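You operate a simulated robot arm through the tools that you are given. There is no shell and no other tool. Be economical: measure what you need, move in short steps, check, and stop when the job is done.

Carry out the task below with a simulated robot arm. There is one attempt and no reset: what you move stays moved.

TASK
The scanner refused carton 26: move it to the yellow tray, press CLEAR, then scan and pack carton 29.
Fine: Pack it in the long tray, one scan only; don't scan 26 again, don't press OK.

It is judged by the outcome, as a careful person would: the job done as asked, and still so three seconds after it is handed in. It fails if anything else is knocked over, pushed out of place, dropped, spilled or broken.

THE ROBOT
A 7-joint arm with a two-finger parallel gripper, fixed in place. Base frame: the origin is at the foot of the arm, x ahead of it, y to its left, z up; the work surface is at about z = 80. Lengths are in cm, angles in rad, forces in N, time in s.
With the tool pointing down near the work surface it reaches from about 24 to 68 cm from the base axis. Its first joint turns from -1.152 to 1.152 rad. Payload 2.4 kg.
Tool frame: the origin (TCP) lies between the finger pads and is the grasp point; the fingertips stand 3 cm ahead of it; z points along the fingers, y is the line along which they close. The gripper opens to 9.4 cm. The fingers are 2.8 cm wide and 1 cm thick; the gripper's body (5 by 9.6 cm) begins 5.5 cm behind the TCP.
Orientation is that of the tool frame in the base frame, as [roll, pitch, yaw] about the fixed x, y, z axes, in that order (R = Rz(yaw) Ry(pitch) Rx(roll)). With the fingers straight down and closing along the base's y, the tool's x points along the base's -x, its y along +y and its z along -z.

THE INTERFACE
- The arm moves only by the tool step_arm. Its argument "series" is a list of rows, each a list of 3 entries, a list of its own where there are three numbers: the shift along the base's x, y, z in cm, then the turn, a rotation vector about the base's x, y, z in rad, then the gripper command, from -1 (fully open) to 1 (shut), values between in proportion. In form: [[[dx, dy, dz], [ax, ay, az], jaw], ...]. A call has 1 to 20 rows; each row is the pose to reach, as a shift and turn from the pose commanded when the call began. A row lasts 0.2 s, in which the tool goes at most 5 cm and 0.15 rad; a call with a longer step from one row to the next is refused whole, and so is a gripper value outside its range. A pose out of reach is approached as far as the arm can. The call stops where the force on the tool passes 40 N (or 10 N more than at its start, if that is more) or the arm is blocked; 0.2 s more then pass. The fingers move at their own pace (about 15.3 cm/s each) and stop on an object; they squeeze with about 44 N. The grip force told is the motor's: it shows also when the fingers shut on nothing. Time passes only in rows, and 0.2 s behind the last, so rows that repeat a pose let the fingers close. It gives the time, the measured TCP pose, the force on the tool (base axes), the opening and the grip force at its end, in the units of the frame above (readings bear some noise).
- Cameras (640 x 400 px; columns grow to the right, rows downward): "scene" is fixed at [2.93, 47.87, 144.54]; the picture's right is [-0.70, -0.71, 0.00], its down [-0.39, 0.38, -0.84] and it looks along [0.60, -0.59, -0.55] (base axes); focal length 369 px, centre (320, 200). "wrist" rides on the gripper at [-3.7, 0, -5.8] in the tool frame; the picture's right is [0.00, -1.00, 0.00], its down [0.97, 0.00, -0.24] and it looks along [0.24, 0.00, 0.97] (tool axes); focal length 218 px, centre (320, 200).
- capture(camera): a new picture of that camera. No time passes.
- locate(camera, pixels): for up to 12 pixels [column, row] of the newest picture of that camera ("zoom" is the newest enlarged one), the place [x, y, z] in the base frame of the surface seen there, good to about 0.2 cm, but the place of the scene camera against the robot may be out by one fixed shift of up to 1.8 cm in any direction. No time passes.
- close_up(camera, box): a new picture of the part [left, top, right, bottom] of that camera's present view, enlarged. No time passes.
- hand_in(): hands the job in; it is judged then, once.

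Work in short steps. Measure before you move; look again where a grasp or a placing could have gone wrong, and mend it. You have 80 turns and 34 pictures in all, those below and enlarged ones among them. Open the gripper and draw the arm clear of the work before you hand the job in, unless the task says otherwise; then end with one line.

The tools are called after "Call:" by a JSON object that holds its "method" and its "body". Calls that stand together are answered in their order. step_arm: Moves the arm, as the interface text tells. Its arguments: {"type":"object","properties":{"series":{"type":"array","items":{"type":"array"}}},"required":["series"]} The other tools are called the same way: capture (camera) takes a picture; locate (camera, pixels) gives the place of the surface under pixels of a picture; close_up (camera, box) takes an enlarged picture of a part of a camera's view; hand_in () hands the job in.

At the start:

```text
t: 0.0
position: [45.59, -6.87, 113.86]
orientation: [3.14, 0.0, 3.141]
contact_force: [-0.8, -0.8, 0.5]
gripper_width: 9.39
grip_force: 0.0
```

scene: 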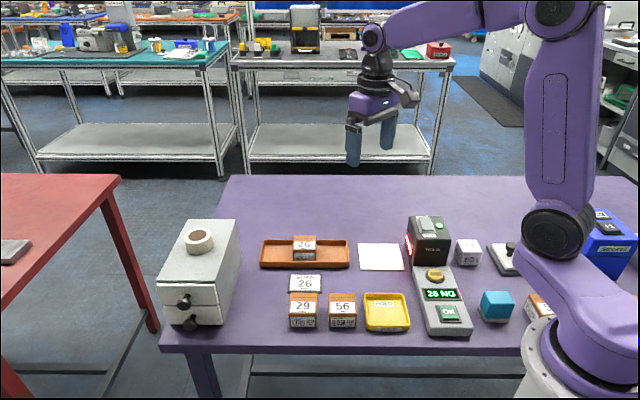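
wrist: 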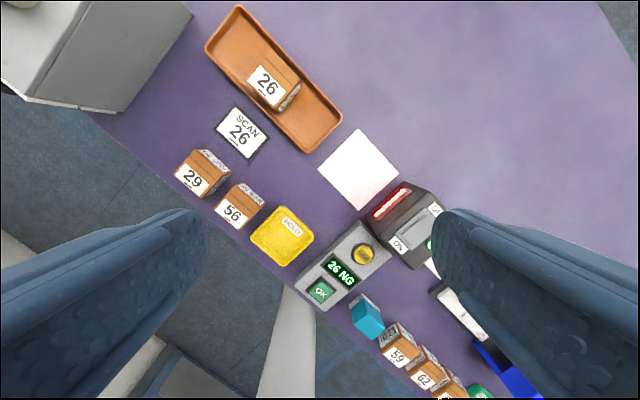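

The pictures show carton 26 in the long tray, a yellow tray, a console with a display reading "26 NG" and a scanner. I'll enlarge them to read the labels.

Call:
{"method": "close_up", "body": {"camera": "scene", "box": [240, 200, 480, 350]}}

Call:
{"method": "close_up", "body": {"camera": "wrist", "box": [280, 160, 480, 320]}}

Call:
{"method": "locate", "body": {"camera": "wrist", "pixels": [[268, 85], [192, 178], [205, 157], [232, 212], [283, 235], [363, 254], [321, 291], [358, 168], [390, 200], [240, 130], [240, 12], [305, 145]]}}

```text
2.67 times, centred on (360, 275) of scene
```

zoom: 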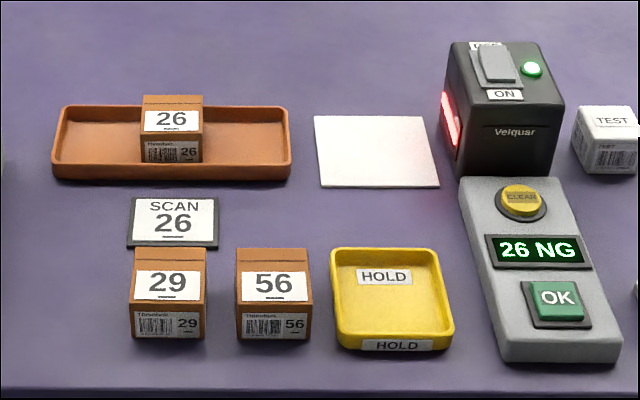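

```text
2.50 times, centred on (380, 240) of wrist
```

zoom: 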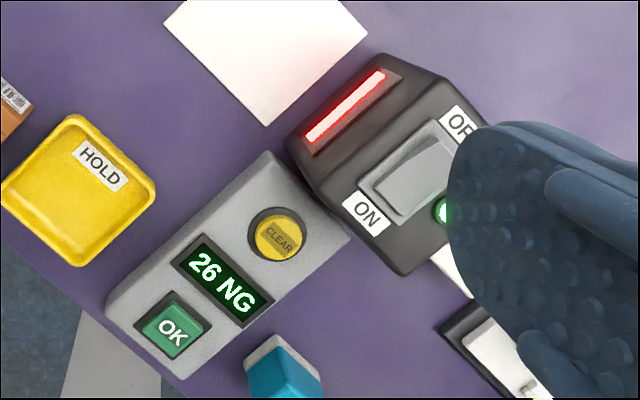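

```text
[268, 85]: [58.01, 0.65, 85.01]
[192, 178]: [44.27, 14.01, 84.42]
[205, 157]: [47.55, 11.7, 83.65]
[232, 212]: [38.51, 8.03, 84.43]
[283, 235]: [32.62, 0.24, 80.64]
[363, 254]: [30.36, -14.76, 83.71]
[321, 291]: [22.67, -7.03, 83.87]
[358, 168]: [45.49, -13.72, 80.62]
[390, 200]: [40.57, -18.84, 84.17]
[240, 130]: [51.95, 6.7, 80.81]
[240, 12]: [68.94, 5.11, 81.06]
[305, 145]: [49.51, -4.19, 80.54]
```

Next I'll measure the edges of the cartons, trays, scanner window and buttons in the wrist view.

Call:
{"method": "close_up", "body": {"camera": "wrist", "box": [160, 0, 360, 125]}}

Call:
{"method": "locate", "body": {"camera": "wrist", "pixels": [[376, 215], [405, 190], [407, 187], [436, 237], [412, 225], [398, 243], [207, 46], [340, 112], [252, 234], [313, 239], [286, 207], [281, 264]]}}

Call:
{"method": "close_up", "body": {"camera": "wrist", "box": [160, 125, 320, 225]}}

```text
3.20 times, centred on (260, 62) of wrist
```

zoom: 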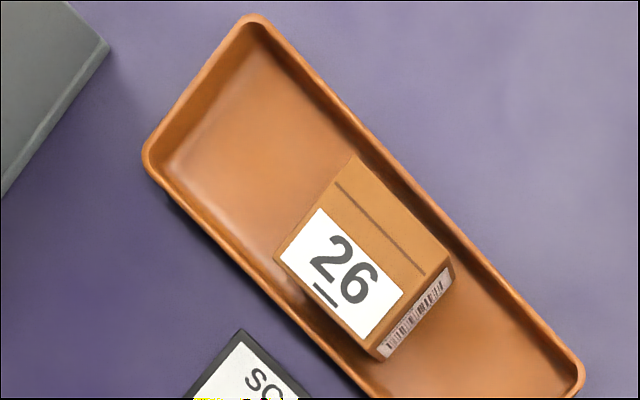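

```text
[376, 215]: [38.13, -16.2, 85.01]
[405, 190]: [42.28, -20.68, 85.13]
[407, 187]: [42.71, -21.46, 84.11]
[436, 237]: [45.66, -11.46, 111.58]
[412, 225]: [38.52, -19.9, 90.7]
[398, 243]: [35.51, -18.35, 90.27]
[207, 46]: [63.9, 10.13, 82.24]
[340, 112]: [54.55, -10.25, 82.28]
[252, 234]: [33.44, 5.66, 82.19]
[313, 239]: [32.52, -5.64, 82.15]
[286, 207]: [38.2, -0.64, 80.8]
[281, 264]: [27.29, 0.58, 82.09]
```

```text
4.00 times, centred on (240, 175) of wrist
```

zoom: 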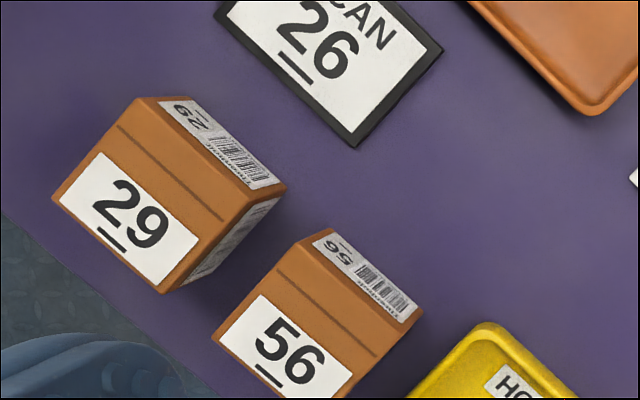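

Carton 29 has labels on its back and right faces as well. I'll measure carton 29's top corners and look closer at its right face.

Call:
{"method": "locate", "body": {"camera": "zoom", "pixels": [[144, 103], [275, 187], [160, 284], [60, 197], [325, 236], [228, 364], [310, 235], [415, 310], [354, 145], [425, 328], [240, 225], [185, 280]]}}

Call:
{"method": "close_up", "body": {"camera": "wrist", "box": [180, 140, 260, 200]}}

```text
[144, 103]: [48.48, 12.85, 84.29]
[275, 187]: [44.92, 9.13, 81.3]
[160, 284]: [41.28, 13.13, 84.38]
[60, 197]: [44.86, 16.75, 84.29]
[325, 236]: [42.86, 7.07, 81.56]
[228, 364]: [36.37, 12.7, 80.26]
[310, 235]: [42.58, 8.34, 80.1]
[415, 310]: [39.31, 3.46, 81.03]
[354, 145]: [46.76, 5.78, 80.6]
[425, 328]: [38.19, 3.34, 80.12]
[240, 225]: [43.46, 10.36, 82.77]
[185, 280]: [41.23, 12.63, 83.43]
```

```text
6.67 times, centred on (220, 170) of wrist
```

zoom: 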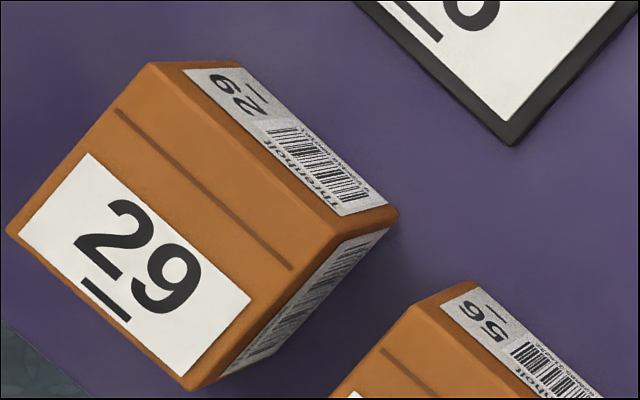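

Carton 29 is centred at about (44.9, 13.0), measures about 5.1 x 5.3 x 4.3, and sits at 45°. I'll turn -45° and move above carton 26 to measure it.

Call:
{"method": "step_arm", "body": {"series": [[[2, 1.3, -2], [0, 0, -0.13], -1], [[4, 2.6, -4], [0, 0, -0.26], -1], [[6, 3.9, -6], [0, 0, -0.39], -1], [[8, 5.2, -8], [0, 0, -0.52], -1], [[10, 6.5, -10], [0, 0, -0.65], -1], [[11.4, 7.4, -12], [0, 0, -0.785], -1], [[11.4, 7.4, -13], [0, 0, -0.785], -1]]}}

Call:
{"method": "capture", "body": {"camera": "wrist"}}

```text
t: 1.6
position: [57.09, 0.57, 100.92]
orientation: [-3.139, -0.001, 2.354]
contact_force: [0.1, 0.1, -0.3]
gripper_width: 9.39
grip_force: 0.0
```

```text
26 pictures are left
```

wrist: 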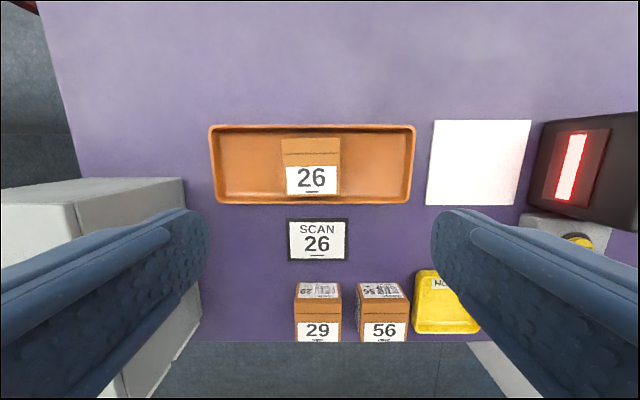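

The frame is now aligned with the table layout. I'll locate carton 26's top corners, the long tray, the pad and the scanner window.

Call:
{"method": "locate", "body": {"camera": "wrist", "pixels": [[284, 141], [337, 141], [335, 191], [289, 191], [213, 128], [411, 128], [220, 199], [408, 199], [250, 165], [435, 122], [528, 203], [572, 165]]}}

```text
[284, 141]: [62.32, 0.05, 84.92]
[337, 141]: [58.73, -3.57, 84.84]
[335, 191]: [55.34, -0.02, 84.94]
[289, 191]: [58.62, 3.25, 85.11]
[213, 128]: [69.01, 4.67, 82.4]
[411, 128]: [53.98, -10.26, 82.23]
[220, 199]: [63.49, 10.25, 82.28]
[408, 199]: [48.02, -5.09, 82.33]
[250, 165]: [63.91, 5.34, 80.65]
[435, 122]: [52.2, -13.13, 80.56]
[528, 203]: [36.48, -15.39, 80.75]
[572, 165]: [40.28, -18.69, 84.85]
```

Carton 26's top centre is at (58.75, -0.07), z 85. I'll descend to TCP z of about 85.2 and grip it by the left and right faces.

Call:
{"method": "step_arm", "body": {"series": [[[1.7, -0.6, -4], [0, 0, 0], -1], [[1.7, -0.6, -8], [0, 0, 0], -1], [[1.7, -0.6, -12], [0, 0, 0], -1], [[1.7, -0.6, -14], [0, 0, 0], -1], [[1.7, -0.6, -15.7], [0, 0, 0], -1], [[1.7, -0.6, -15.7], [0, 0, 0], 1], [[1.7, -0.6, -15.7], [0, 0, 0], 1], [[1.7, -0.6, -15.7], [0, 0, 0], 1]]}}

```text
t: 3.4
position: [58.83, -0.09, 85.11]
orientation: [3.14, 0.002, 2.355]
contact_force: [0.8, 0.0, 3.1]
gripper_width: 5.75
grip_force: 44.1
```

It's gripped at 5.75 wide. I'll lift it straight up and check.

Call:
{"method": "step_arm", "body": {"series": [[[0, 0, 2], [0, 0, 0], 1], [[0, 0, 6], [0, 0, 0], 1], [[0, 0, 11], [0, 0, 0], 1], [[0, 0, 14], [0, 0, 0], 1]]}}

Call:
{"method": "capture", "body": {"camera": "scene"}}

Call:
{"method": "locate", "body": {"camera": "scene", "pixels": [[367, 295], [404, 295], [410, 328], [368, 328], [386, 312], [302, 323], [342, 323]]}}

```text
t: 4.4
position: [58.75, -0.17, 99.16]
orientation: [-3.141, 0.001, 2.357]
contact_force: [-0.4, -0.9, -0.1]
gripper_width: 0.0
grip_force: 33.0
```

```text
25 pictures are left
```

scene: 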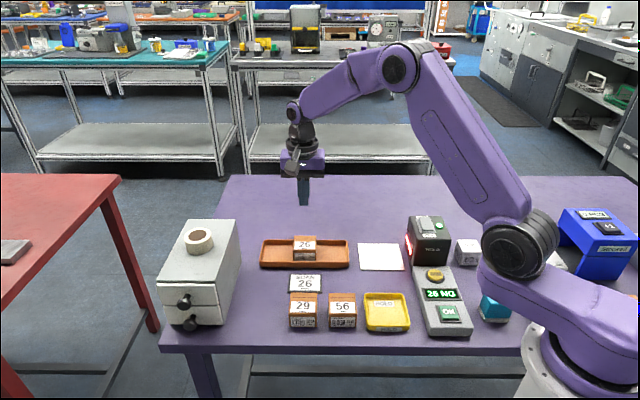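

```text
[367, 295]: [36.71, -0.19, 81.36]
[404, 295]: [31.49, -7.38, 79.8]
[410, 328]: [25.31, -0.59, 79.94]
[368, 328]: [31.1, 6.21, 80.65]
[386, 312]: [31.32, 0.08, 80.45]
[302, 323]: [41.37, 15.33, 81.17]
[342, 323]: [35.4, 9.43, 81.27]
```

The gripper closed fully and carton 26 is still in the tray, so it slipped out. I'll look at it from the wrist camera before regripping deeper.

Call:
{"method": "step_arm", "body": {"series": [[[0, 0, 1], [0, 0, 0], -1], [[0, 0, 1], [0, 0, 0], -1]]}}

Call:
{"method": "close_up", "body": {"camera": "wrist", "box": [200, 100, 440, 250]}}

Call:
{"method": "close_up", "body": {"camera": "scene", "box": [250, 225, 360, 290]}}

```text
t: 5.0
position: [58.69, -0.24, 100.11]
orientation: [3.142, -0.001, 2.356]
contact_force: [-0.4, -1.1, -0.6]
gripper_width: 9.41
grip_force: 0.2
```

```text
2.67 times, centred on (320, 175) of wrist
```

zoom: 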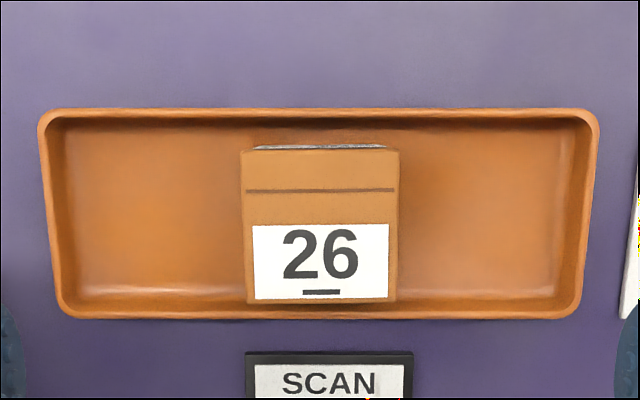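

```text
5.82 times, centred on (305, 258) of scene
```

zoom: 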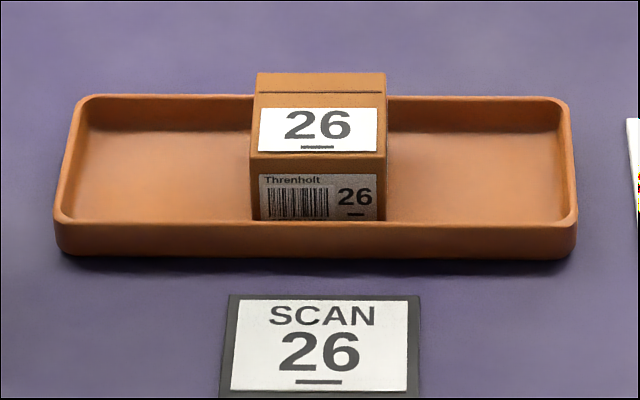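

Carton 26 is upright and unmoved. I'll regrip about 0.7 cm deeper, wait longer for the grip to settle, then lift slowly.

Call:
{"method": "step_arm", "body": {"series": [[[0, 0.1, -5], [0, 0, 0], -1], [[0, 0.1, -9], [0, 0, 0], -1], [[0, 0.1, -13], [0, 0, 0], -1], [[0, 0.1, -15], [0, 0, 0], -1], [[0, 0.1, -15.9], [0, 0, 0], -1], [[0, 0.1, -15.9], [0, 0, 0], 1], [[0, 0.1, -15.9], [0, 0, 0], 1], [[0, 0.1, -15.9], [0, 0, 0], 1], [[0, 0.1, -15.9], [0, 0, 0], 1], [[0, 0.1, -15.9], [0, 0, 0], 1]]}}

Call:
{"method": "step_arm", "body": {"series": [[[0, 0, 0.2], [0, 0, 0], 1], [[0, 0, 0.4], [0, 0, 0], 1], [[0, 0, 0.7], [0, 0, 0], 1], [[0, 0, 1], [0, 0, 0], 1]]}}

```text
t: 7.2
position: [58.62, 0.02, 84.28]
orientation: [-3.141, 0.0, 2.356]
contact_force: [0.6, -0.3, -0.7]
gripper_width: 6.18
grip_force: 43.8
```

```text
t: 8.2
position: [58.85, -0.0, 85.23]
orientation: [-3.142, 0.0, 2.356]
contact_force: [0.6, 0.3, -1.5]
gripper_width: 6.21
grip_force: 44.4
```

The width held at 6.2 through a 1 cm lift, so the carton is rising with the gripper. I'll lift further and check.

Call:
{"method": "step_arm", "body": {"series": [[[0, 0, 0.7], [0, 0, 0], 1], [[0, 0, 1.5], [0, 0, 0], 1], [[0, 0, 2.5], [0, 0, 0], 1], [[0, 0, 3.5], [0, 0, 0], 1], [[0, 0, 4], [0, 0, 0], 1]]}}

Call:
{"method": "close_up", "body": {"camera": "scene", "box": [250, 190, 370, 275]}}

```text
t: 9.4
position: [58.8, 0.12, 89.22]
orientation: [3.142, -0.002, 2.358]
contact_force: [-0.2, 0.1, -2.0]
gripper_width: 6.2
grip_force: 44.1
```

```text
4.71 times, centred on (310, 232) of scene
```

zoom: 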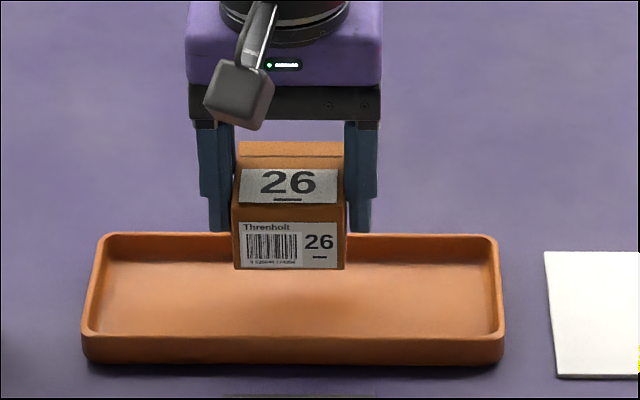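

Carton 26 is held well. I'll raise it above scanner height and carry it over the yellow tray, passing on the side away from the scanner.

Call:
{"method": "step_arm", "body": {"series": [[[-1, 1, 3], [0, 0, 0], 1], [[-3, 2, 6], [0, 0, 0], 1], [[-6, 4, 8], [0, 0, 0], 1], [[-9, 5, 8], [0, 0, 0], 1], [[-12, 5, 8], [0, 0, 0], 1], [[-15, 4, 8], [0, 0, 0], 1], [[-18, 3, 8], [0, 0, 0], 1], [[-21, 2, 8], [0, 0, 0], 1], [[-24, 1, 8], [0, 0, 0], 1], [[-25.9, 0, 8], [0, 0, 0], 1], [[-25.9, 0, 8], [0, 0, 0], 1]]}}

Call:
{"method": "capture", "body": {"camera": "wrist"}}

Call:
{"method": "close_up", "body": {"camera": "scene", "box": [300, 190, 500, 340]}}

```text
t: 11.8
position: [32.78, 0.02, 97.3]
orientation: [3.141, -0.001, 2.358]
contact_force: [0.3, 0.3, -1.9]
gripper_width: 6.21
grip_force: 43.6
out of reach, approached as far as the arm can: row 10
```

```text
21 pictures are left
```

wrist: 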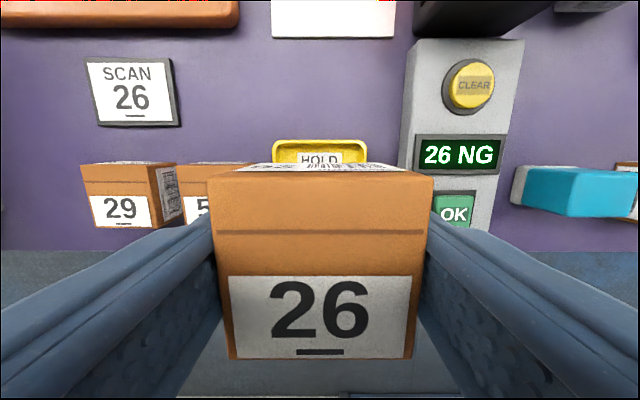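

```text
2.67 times, centred on (400, 265) of scene
```

zoom: 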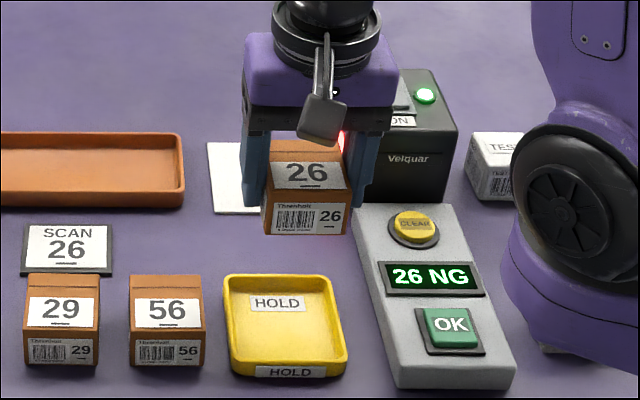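

I'll measure the yellow tray's rims from the close-up, inner and outer, and from the wrist view.

Call:
{"method": "locate", "body": {"camera": "zoom", "pixels": [[226, 280], [323, 277], [346, 360], [232, 368], [236, 290], [318, 288], [334, 350], [240, 356], [285, 325], [229, 325], [339, 325], [280, 276]]}}

Call:
{"method": "locate", "body": {"camera": "wrist", "pixels": [[276, 144], [362, 144], [283, 155], [357, 155], [320, 141], [320, 147], [150, 200], [200, 190]]}}

```text
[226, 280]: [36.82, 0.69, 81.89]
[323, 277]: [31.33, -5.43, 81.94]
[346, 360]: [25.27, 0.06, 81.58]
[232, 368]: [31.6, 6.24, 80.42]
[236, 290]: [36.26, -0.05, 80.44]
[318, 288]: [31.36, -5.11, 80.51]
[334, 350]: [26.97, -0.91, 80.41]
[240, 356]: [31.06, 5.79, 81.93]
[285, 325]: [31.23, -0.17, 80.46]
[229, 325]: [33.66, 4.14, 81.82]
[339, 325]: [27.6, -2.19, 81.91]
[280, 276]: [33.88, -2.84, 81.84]
```

```text
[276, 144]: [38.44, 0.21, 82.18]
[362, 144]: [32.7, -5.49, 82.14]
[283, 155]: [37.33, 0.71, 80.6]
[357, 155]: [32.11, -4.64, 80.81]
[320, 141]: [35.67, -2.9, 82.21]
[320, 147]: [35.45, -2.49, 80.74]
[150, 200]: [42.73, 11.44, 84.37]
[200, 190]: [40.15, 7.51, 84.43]
```

I'll measure the held carton's real width and the fingers in this same wrist picture.

Call:
{"method": "locate", "body": {"camera": "wrist", "pixels": [[212, 180], [430, 180], [231, 354], [412, 354], [221, 260], [421, 260], [215, 260], [428, 260], [205, 300], [435, 300], [320, 178], [320, 357]]}}

Call:
{"method": "close_up", "body": {"camera": "scene", "box": [370, 235, 460, 290]}}

```text
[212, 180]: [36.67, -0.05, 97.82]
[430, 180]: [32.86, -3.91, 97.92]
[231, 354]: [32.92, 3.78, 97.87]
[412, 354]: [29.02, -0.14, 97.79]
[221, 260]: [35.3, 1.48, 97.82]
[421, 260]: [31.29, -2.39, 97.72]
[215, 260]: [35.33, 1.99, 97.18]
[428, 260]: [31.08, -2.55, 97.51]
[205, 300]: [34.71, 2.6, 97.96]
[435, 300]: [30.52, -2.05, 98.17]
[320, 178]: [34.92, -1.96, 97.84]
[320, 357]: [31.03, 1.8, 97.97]
```

```text
7.11 times, centred on (415, 262) of scene
```

zoom: 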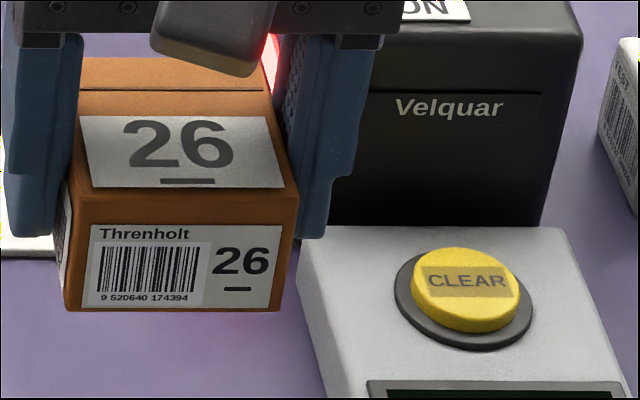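

The carton is about 5.5 x 5.3 and its centre is within 0.3 cm of the tray centre at (32.95, 0.2). I'll lower it to just above the floor and watch the force.

Call:
{"method": "step_arm", "body": {"series": [[[0.1, 0.25, -4], [0, 0, 0], 1], [[0.1, 0.25, -8], [0, 0, 0], 1], [[0.1, 0.25, -10.5], [0, 0, 0], 1], [[0.1, 0.25, -11.5], [0, 0, 0], 1], [[0.1, 0.25, -12], [0, 0, 0], 1], [[0.1, 0.25, -12.3], [0, 0, 0], 1]]}}

Call:
{"method": "close_up", "body": {"camera": "scene", "box": [340, 260, 440, 345]}}

```text
t: 13.2
position: [33.07, 0.13, 85.09]
orientation: [3.141, -0.001, 2.357]
contact_force: [-1.4, 1.3, 3.4]
gripper_width: 6.16
grip_force: 44.0
```

```text
4.71 times, centred on (390, 302) of scene
```

zoom: 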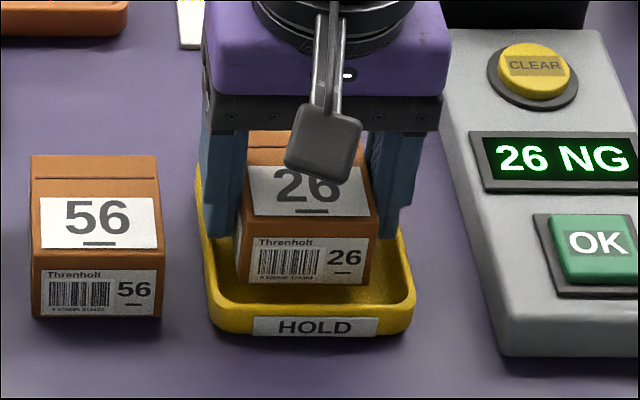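

A 5 N contact shows and the carton sits close to the tray's back wall. I'll raise it 0.5 cm, shift it about 0.6 cm toward the front, and lower again.

Call:
{"method": "step_arm", "body": {"series": [[[0, 0, 0.6], [0, 0, 0], 1], [[-0.55, 0.35, 0.6], [0, 0, 0], 1], [[-0.55, 0.35, 0.1], [0, 0, 0], 1], [[-0.55, 0.35, -0.3], [0, 0, 0], 1], [[-0.55, 0.35, -0.5], [0, 0, 0], 1]]}}

```text
t: 14.2
position: [32.36, 0.6, 84.83]
orientation: [3.14, 0.002, 2.359]
contact_force: [-2.3, -0.8, 13.3]
gripper_width: 6.17
grip_force: 44.0
stopped in row 4: the force on the tool passed its limit (the readings are from after the stop); the commanded pose is now the measured one
```

Call:
{"method": "close_up", "body": {"camera": "scene", "box": [340, 260, 440, 345]}}

Call:
{"method": "capture", "body": {"camera": "wrist"}}

```text
4.71 times, centred on (390, 302) of scene
```

zoom: 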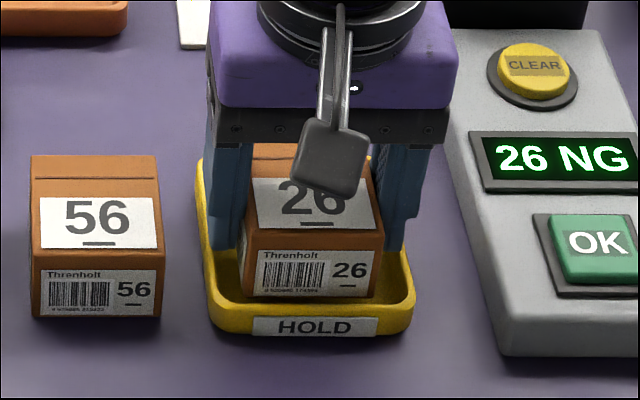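

```text
16 pictures are left
```

wrist: 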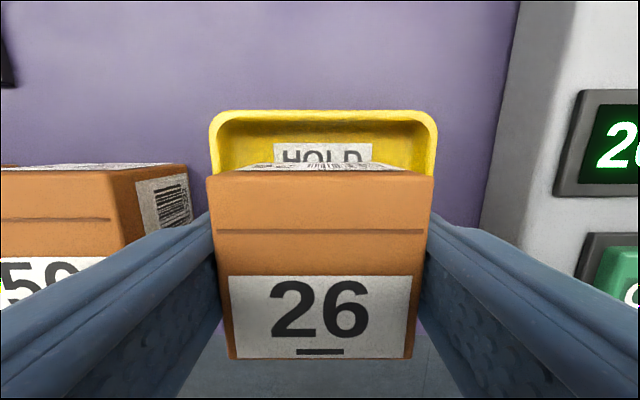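

The finger tips are close to the walls and the carton bottom is about 0.5 cm above the floor. I'll raise a hair, open just enough to let it settle, and draw straight up.

Call:
{"method": "step_arm", "body": {"series": [[[0, 0, 0.12], [0, 0, 0], 1], [[0, 0, 0.12], [0, 0, 0], -0.36], [[0, 0, 0.12], [0, 0, 0], -0.39], [[0, 0, 0.3], [0, 0, 0], -0.41], [[0, 0, 0.8], [0, 0, 0], -0.41], [[0, 0, 1.2], [0, 0, 0], -0.6], [[0, 0, 3], [0, 0, 0], -0.8], [[0, 0, 6], [0, 0, 0], -0.8], [[0, 0, 10], [0, 0, 0], -0.8]]}}

Call:
{"method": "close_up", "body": {"camera": "scene", "box": [280, 240, 480, 345]}}

```text
t: 16.2
position: [32.3, 0.45, 94.76]
orientation: [3.141, 0.0, 2.359]
contact_force: [-0.7, -0.4, -0.5]
gripper_width: 8.44
grip_force: 0.0
```

```text
3.20 times, centred on (380, 292) of scene
```

zoom: 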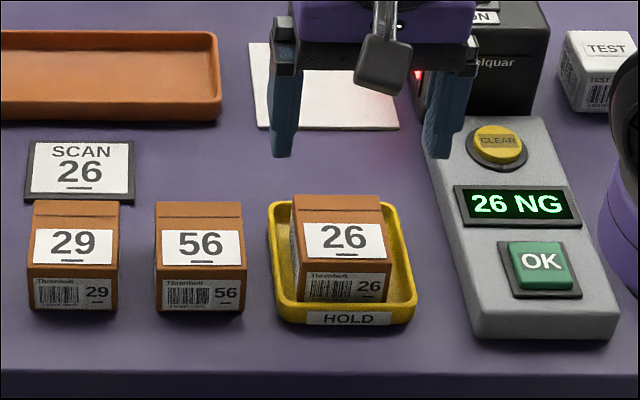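

Carton 26 sits upright in the HOLD tray. Now I'll move above CLEAR at (30.36, -14.76, 83.7) with the gripper shut, turning +45° so the camera clears the scanner.

Call:
{"method": "step_arm", "body": {"series": [[[-0.4, -2.5, 0.5], [0, 0, 0.13], -0.8], [[-0.8, -5, 1], [0, 0, 0.26], 0], [[-1.2, -7.5, 1], [0, 0, 0.39], 1], [[-1.6, -10, 1], [0, 0, 0.52], 1], [[-1.9, -12.5, 1], [0, 0, 0.65], 1], [[-2.1, -15.1, 1], [0, 0, 0.785], 1], [[-2.1, -15.1, 0], [0, 0, 0.785], 1], [[-2.1, -15.1, -3], [0, 0, 0.785], 1], [[-2.1, -15.1, -5], [0, 0, 0.785], 1]]}}

Call:
{"method": "close_up", "body": {"camera": "scene", "box": [390, 200, 490, 340]}}

```text
t: 18.2
position: [30.25, -14.53, 89.96]
orientation: [3.138, 0.003, -3.14]
contact_force: [-0.2, -1.4, 1.0]
gripper_width: 0.02
grip_force: 32.9
```

```text
2.86 times, centred on (440, 270) of scene
```

zoom: 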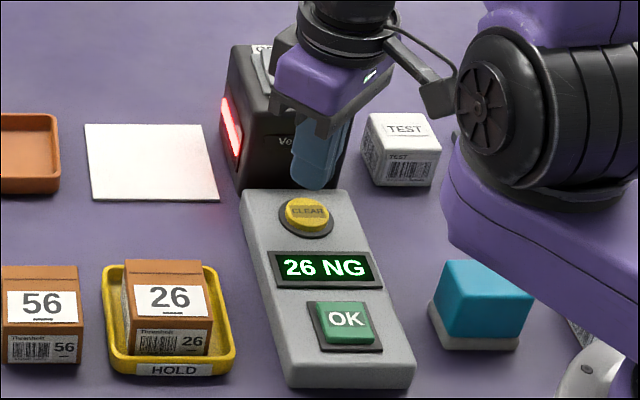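

By projection the tips line up with the CLEAR button. I'll press down in small steps and lift again.

Call:
{"method": "step_arm", "body": {"series": [[[0, 0, -1.5], [0, 0, 0], 1], [[0, 0, -2.8], [0, 0, 0], 1], [[0, 0, -3.2], [0, 0, 0], 1], [[0, 0, -3.4], [0, 0, 0], 1], [[0, 0, -3.6], [0, 0, 0], 1], [[0, 0, -3.8], [0, 0, 0], 1]]}}

Call:
{"method": "close_up", "body": {"camera": "scene", "box": [390, 200, 490, 340]}}

```text
t: 19.6
position: [30.23, -14.41, 86.21]
orientation: [3.138, 0.003, 3.141]
contact_force: [-3.5, -1.0, 8.9]
gripper_width: 0.0
grip_force: 33.1
```

```text
2.86 times, centred on (440, 270) of scene
```

zoom: 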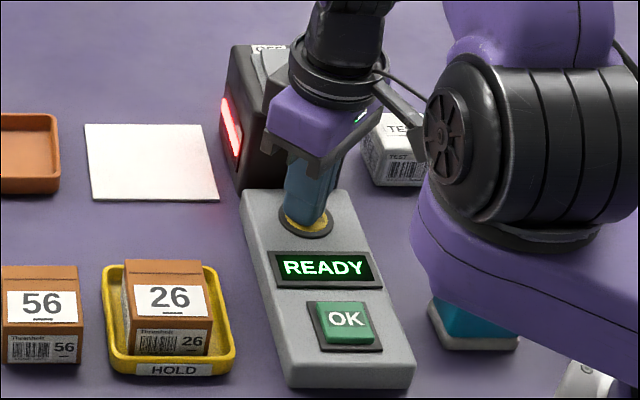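

The display reads READY. I'll lift off and travel to above carton 29, turning back -45° with the jaws at about 7.2.

Call:
{"method": "step_arm", "body": {"series": [[[0, 0, 3], [0, 0, 0], 1], [[0, 0, 7], [0, 0, 0], 1], [[0, 0, 11], [0, 0, 0], 1], [[2, 4, 12], [0, 0, -0.1], 1], [[4, 8, 12], [0, 0, -0.22], 0], [[6, 12, 12], [0, 0, -0.34], -0.5], [[8, 16, 12], [0, 0, -0.46], -0.53], [[10, 20, 12], [0, 0, -0.58], -0.53], [[12.5, 24, 12], [0, 0, -0.7], -0.53], [[14.65, 27.4, 12], [0, 0, -0.785], -0.53], [[14.65, 27.4, 10], [0, 0, -0.785], -0.53], [[14.65, 27.4, 9], [0, 0, -0.785], -0.53]]}}

Call:
{"method": "capture", "body": {"camera": "wrist"}}

```text
t: 22.2
position: [44.91, 13.08, 95.09]
orientation: [3.14, 0.004, 2.357]
contact_force: [0.6, 0.5, -0.1]
gripper_width: 7.18
grip_force: 0.0
```

```text
12 pictures are left
```

wrist: 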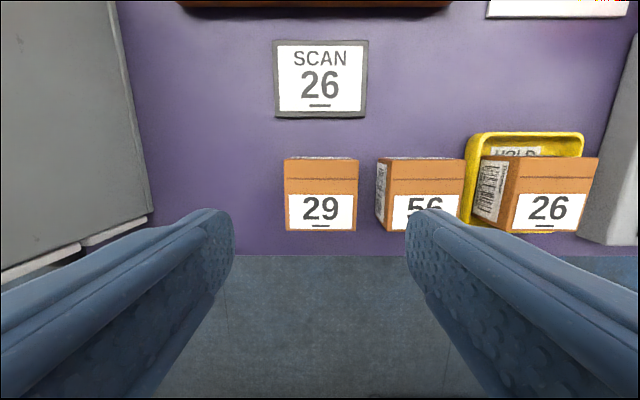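

Call:
{"method": "locate", "body": {"camera": "wrist", "pixels": [[286, 162], [357, 162], [288, 227], [355, 227], [321, 195], [390, 162], [388, 225], [600, 10], [490, 5]]}}

```text
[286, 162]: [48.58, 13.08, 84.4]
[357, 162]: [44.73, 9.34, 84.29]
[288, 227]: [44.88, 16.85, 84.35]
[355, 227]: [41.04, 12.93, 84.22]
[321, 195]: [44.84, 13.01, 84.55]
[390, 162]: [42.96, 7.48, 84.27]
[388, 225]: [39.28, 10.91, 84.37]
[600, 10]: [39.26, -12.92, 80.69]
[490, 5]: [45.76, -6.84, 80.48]
```

Carton 29's centre is (44.81, 13.05), so I'm aligned. The gap to 56 is about 2.3, which the finger fits. I'll descend slowly and grip.

Call:
{"method": "step_arm", "body": {"series": [[[-0.1, 0, -4], [0, 0, 0], -0.53], [[-0.1, 0, -7], [0, 0, 0], -0.53], [[-0.1, 0, -8.5], [0, 0, 0], -0.53], [[-0.1, 0, -9.5], [0, 0, 0], -0.53], [[-0.1, 0, -10.5], [0, 0, 0], -0.53], [[-0.1, 0, -11.4], [0, 0, 0], -0.53], [[-0.1, 0, -11.4], [0, 0, 0], 1], [[-0.1, 0, -11.4], [0, 0, 0], 1], [[-0.1, 0, -11.4], [0, 0, 0], 1], [[-0.1, 0, -11.4], [0, 0, 0], 1]]}}

Call:
{"method": "step_arm", "body": {"series": [[[0, 0, 0.2], [0, 0, 0], 1], [[0, 0, 0.5], [0, 0, 0], 1], [[0, 0, 1], [0, 0, 0], 1], [[0, 0, 2], [0, 0, 0], 1], [[0, 0, 3.5], [0, 0, 0], 1], [[0, 0, 6], [0, 0, 0], 1], [[0, 0, 9], [0, 0, 0], 1], [[0, 0, 12], [0, 0, 0], 1]]}}

Call:
{"method": "close_up", "body": {"camera": "scene", "box": [230, 190, 470, 340]}}

```text
t: 24.4
position: [44.86, 12.91, 83.65]
orientation: [3.139, 0.003, 2.357]
contact_force: [-4.2, -0.9, 16.6]
gripper_width: 6.19
grip_force: 43.8
```

```text
t: 26.2
position: [44.78, 12.93, 95.82]
orientation: [3.139, 0.001, 2.356]
contact_force: [-0.5, -0.4, -1.6]
gripper_width: 6.17
grip_force: 43.9
```

```text
2.67 times, centred on (350, 265) of scene
```

zoom: 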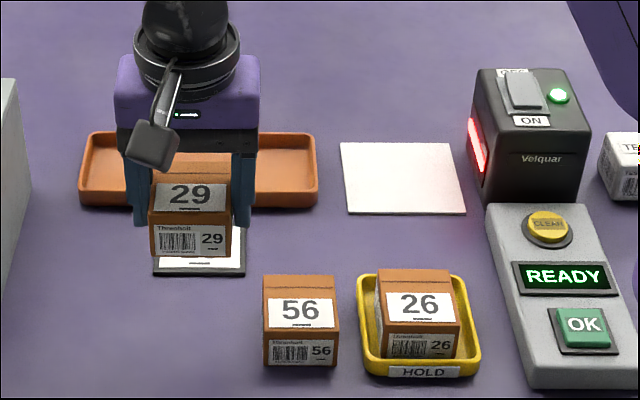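

Carton 29 is held. I'll turn +90° so its front barcode faces the scanner window, and carry it high to above the white pad.

Call:
{"method": "step_arm", "body": {"series": [[[0, -2, 0], [0, 0, 0.14], 1], [[0, -4, 0.5], [0, 0, 0.28], 1], [[0, -6, 1], [0, 0, 0.42], 1], [[0, -8.5, 1], [0, 0, 0.56], 1], [[0, -11, 1], [0, 0, 0.7], 1], [[0, -13.5, 1], [0, 0, 0.84], 1], [[0, -16, 1], [0, 0, 0.98], 1], [[0, -18.5, 1], [0, 0, 1.12], 1], [[0, -21, 1], [0, 0, 1.26], 1], [[0, -23.5, 1], [0, 0, 1.4], 1], [[0, -26, 1], [0, 0, 1.5], 1], [[-0.3, -27, 0], [0, 0, 1.571], 1], [[-0.3, -27, 0], [0, 0, 1.571], 1]]}}

Call:
{"method": "close_up", "body": {"camera": "scene", "box": [310, 170, 500, 320]}}

```text
t: 29.0
position: [44.62, -14.11, 95.72]
orientation: [3.139, 0.0, -2.353]
contact_force: [-0.9, 0.3, -1.5]
gripper_width: 6.21
grip_force: 44.3
```

```text
2.67 times, centred on (405, 245) of scene
```

zoom: 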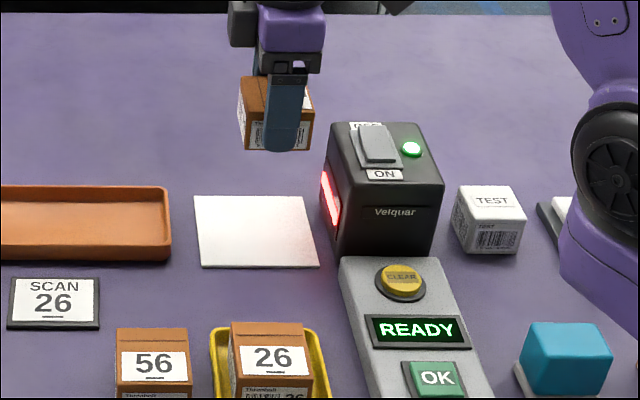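

Carton 29's front faces the scanner window. I'll lower it to window height over the pad and check the display.

Call:
{"method": "step_arm", "body": {"series": [[[0, 0, -3], [0, 0, 0], 1], [[0, 0, -6], [0, 0, 0], 1], [[0, 0, -8], [0, 0, 0], 1], [[0, 0, -9.2], [0, 0, 0], 1], [[0, 0, -9.2], [0, 0, 0], 1]]}}

Call:
{"method": "close_up", "body": {"camera": "scene", "box": [340, 190, 490, 320]}}

```text
t: 30.2
position: [44.47, -14.09, 86.69]
orientation: [3.141, 0.003, -2.354]
contact_force: [-0.6, 0.1, -1.9]
gripper_width: 6.2
grip_force: 44.0
```

```text
3.08 times, centred on (415, 255) of scene
```

zoom: 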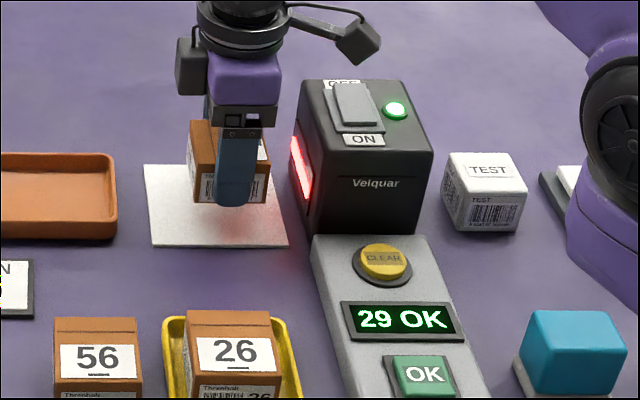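

The display reads 29 OK. I'll raise it straight out of the beam, then turn back and carry it over the long tray.

Call:
{"method": "step_arm", "body": {"series": [[[0, 0, 3], [0, 0, 0], 1], [[0, 0, 7], [0, 0, 0], 1], [[0, 0, 11], [0, 0, 0], 1], [[1.3, 1.3, 12], [0, 0, -0.1], 1], [[2.6, 2.6, 12], [0, 0, -0.24], 1], [[3.9, 3.9, 12], [0, 0, -0.38], 1], [[5.2, 5.2, 12], [0, 0, -0.52], 1], [[6.5, 6.5, 12], [0, 0, -0.66], 1], [[7.8, 7.8, 12], [0, 0, -0.8], 1], [[9.1, 9.1, 12], [0, 0, -0.94], 1], [[10.4, 10.4, 12], [0, 0, -1.08], 1], [[11.7, 11.7, 12], [0, 0, -1.22], 1], [[13, 13, 12], [0, 0, -1.36], 1], [[14, 13.7, 12], [0, 0, -1.48], 1], [[14.35, 14.1, 12], [0, 0, -1.571], 1], [[14.35, 14.1, 10], [0, 0, -1.571], 1]]}}

Call:
{"method": "capture", "body": {"camera": "wrist"}}

```text
t: 33.6
position: [58.85, 0.02, 96.49]
orientation: [3.139, 0.003, 2.356]
contact_force: [-0.7, 0.0, -2.2]
gripper_width: 6.18
grip_force: 43.8
```

```text
8 pictures are left
```

wrist: 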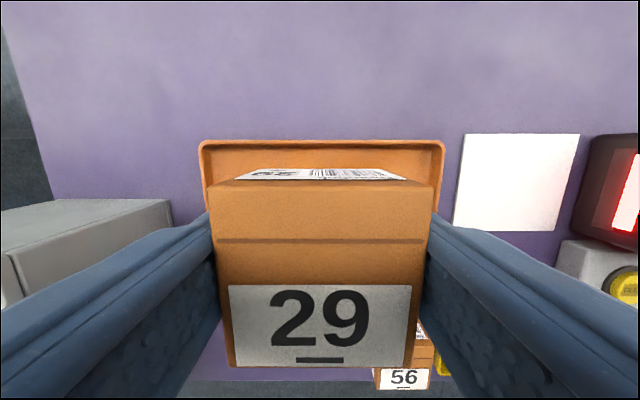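

Call:
{"method": "locate", "body": {"camera": "wrist", "pixels": [[215, 188], [430, 188], [232, 362], [409, 362], [205, 144], [440, 144]]}}

```text
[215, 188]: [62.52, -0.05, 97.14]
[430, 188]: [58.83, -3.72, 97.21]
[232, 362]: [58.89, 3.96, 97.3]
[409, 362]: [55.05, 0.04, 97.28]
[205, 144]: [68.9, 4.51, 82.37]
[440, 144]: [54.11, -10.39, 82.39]
```

Carton 29 is level and centred over the tray. The seated TCP height is about 84.26, so I'll lower gently and watch the force.

Call:
{"method": "step_arm", "body": {"series": [[[-0.1, -0.1, -4], [0, 0, 0], 1], [[-0.1, -0.1, -8], [0, 0, 0], 1], [[-0.1, -0.1, -10], [0, 0, 0], 1], [[-0.1, -0.1, -11], [0, 0, 0], 1], [[-0.1, -0.1, -11.6], [0, 0, 0], 1], [[-0.1, -0.1, -11.9], [0, 0, 0], 1], [[-0.1, -0.1, -12.1], [0, 0, 0], 1]]}}

```text
t: 35.2
position: [58.87, -0.02, 84.58]
orientation: [3.139, 0.004, 2.359]
contact_force: [-0.8, 0.6, -2.0]
gripper_width: 6.2
grip_force: 43.7
```

Call:
{"method": "step_arm", "body": {"series": [[[0, 0, -0.1], [0, 0, 0], 1], [[0, 0, -0.2], [0, 0, 0], 1], [[0, 0, -0.3], [0, 0, 0], 1]]}}

```text
t: 36.0
position: [58.94, -0.16, 84.25]
orientation: [3.14, 0.003, 2.357]
contact_force: [-0.2, 0.5, 0.3]
gripper_width: 6.17
grip_force: 43.8
```

The force shows light contact and the carton is seated. I'll release gradually and draw up, then back to a clear place.

Call:
{"method": "step_arm", "body": {"series": [[[0, 0, -0.05], [0, 0, 0], 1], [[0, 0, -0.05], [0, 0, 0], -0.36], [[0, 0, -0.05], [0, 0, 0], -0.45], [[0, 0, -0.05], [0, 0, 0], -0.7], [[0, 0, 0.5], [0, 0, 0], -0.7], [[0, 0, 2], [0, 0, 0], -0.7], [[0, 0, 5], [0, 0, 0], -0.8], [[0, 0, 9], [0, 0, 0], -1], [[0, 0, 13], [0, 0, 0], -1], [[0, 0, 17], [0, 0, 0], -1], [[0, 0, 21], [0, 0, 0], -1], [[-3, -2, 25], [0, 0, 0], -1]]}}

Call:
{"method": "capture", "body": {"camera": "scene"}}

Call:
{"method": "close_up", "body": {"camera": "scene", "box": [240, 200, 480, 350]}}

```text
refused: row 12 steps farther than a row can; nothing moved
```

```text
7 pictures are left
```

scene: 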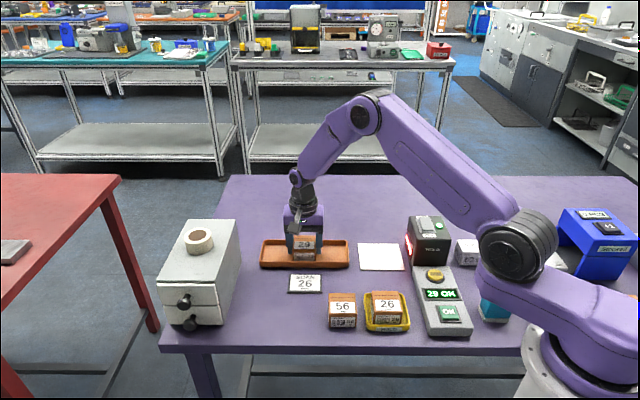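

```text
2.67 times, centred on (360, 275) of scene
```

zoom: 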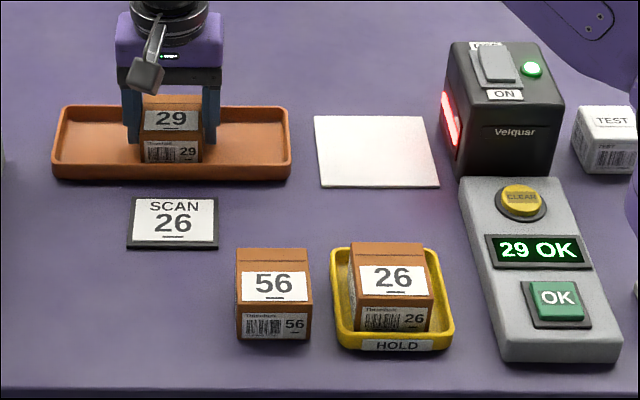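

That call was refused because its last step was too long and nothing moved. I'll repeat it with a shorter last step.

Call:
{"method": "step_arm", "body": {"series": [[[0, 0, -0.05], [0, 0, 0], 1], [[0, 0, -0.05], [0, 0, 0], -0.36], [[0, 0, -0.05], [0, 0, 0], -0.45], [[0, 0, -0.05], [0, 0, 0], -0.7], [[0, 0, 0.5], [0, 0, 0], -0.7], [[0, 0, 2], [0, 0, 0], -0.7], [[0, 0, 5], [0, 0, 0], -0.8], [[0, 0, 9], [0, 0, 0], -1], [[0, 0, 13], [0, 0, 0], -1], [[0, 0, 17], [0, 0, 0], -1], [[0, 0, 21], [0, 0, 0], -1], [[-2, -2, 24], [0, 0, 0], -1]]}}

Call:
{"method": "close_up", "body": {"camera": "scene", "box": [240, 200, 480, 350]}}

```text
t: 38.6
position: [56.83, -1.97, 108.17]
orientation: [3.138, 0.001, 2.358]
contact_force: [1.0, -0.5, 0.8]
gripper_width: 9.41
grip_force: 0.0
```

```text
2.67 times, centred on (360, 275) of scene
```

zoom: 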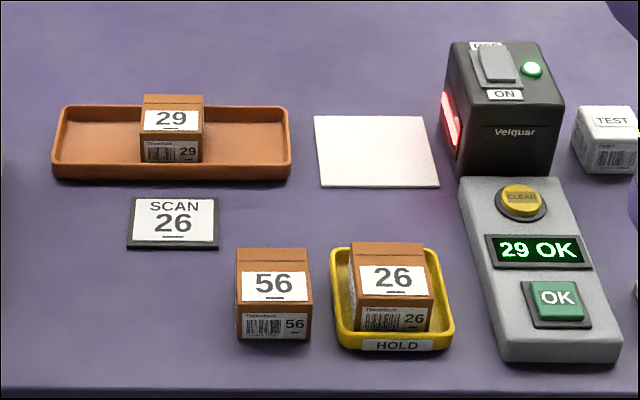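

Everything is in place. I'll check that carton 26 sits level in the yellow tray.

Call:
{"method": "locate", "body": {"camera": "zoom", "pixels": [[354, 246], [420, 246], [354, 302], [428, 296], [145, 100], [200, 100], [145, 132], [200, 132]]}}

```text
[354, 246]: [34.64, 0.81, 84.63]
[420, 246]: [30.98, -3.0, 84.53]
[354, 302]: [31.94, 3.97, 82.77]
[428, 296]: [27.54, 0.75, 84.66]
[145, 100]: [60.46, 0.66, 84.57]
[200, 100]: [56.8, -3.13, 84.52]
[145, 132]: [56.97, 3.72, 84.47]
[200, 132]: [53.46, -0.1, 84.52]
```

Both carton tops are level at z of about 84.6 in the scene frame, so both are seated on their tray floors. I'll hand in.

Call:
{"method": "hand_in", "body": {}}

```text
The job is handed in.
```

Carton 26 is in the yellow HOLD tray and CLEAR was pressed; carton 29 was scanned once ("29 OK") and packed in the long tray, with 26 not rescanned and OK not pressed. Carton 26 slipped from my first grip while still in the long tray and stayed upright there, and I released it about half a centimetre above the HOLD tray floor.
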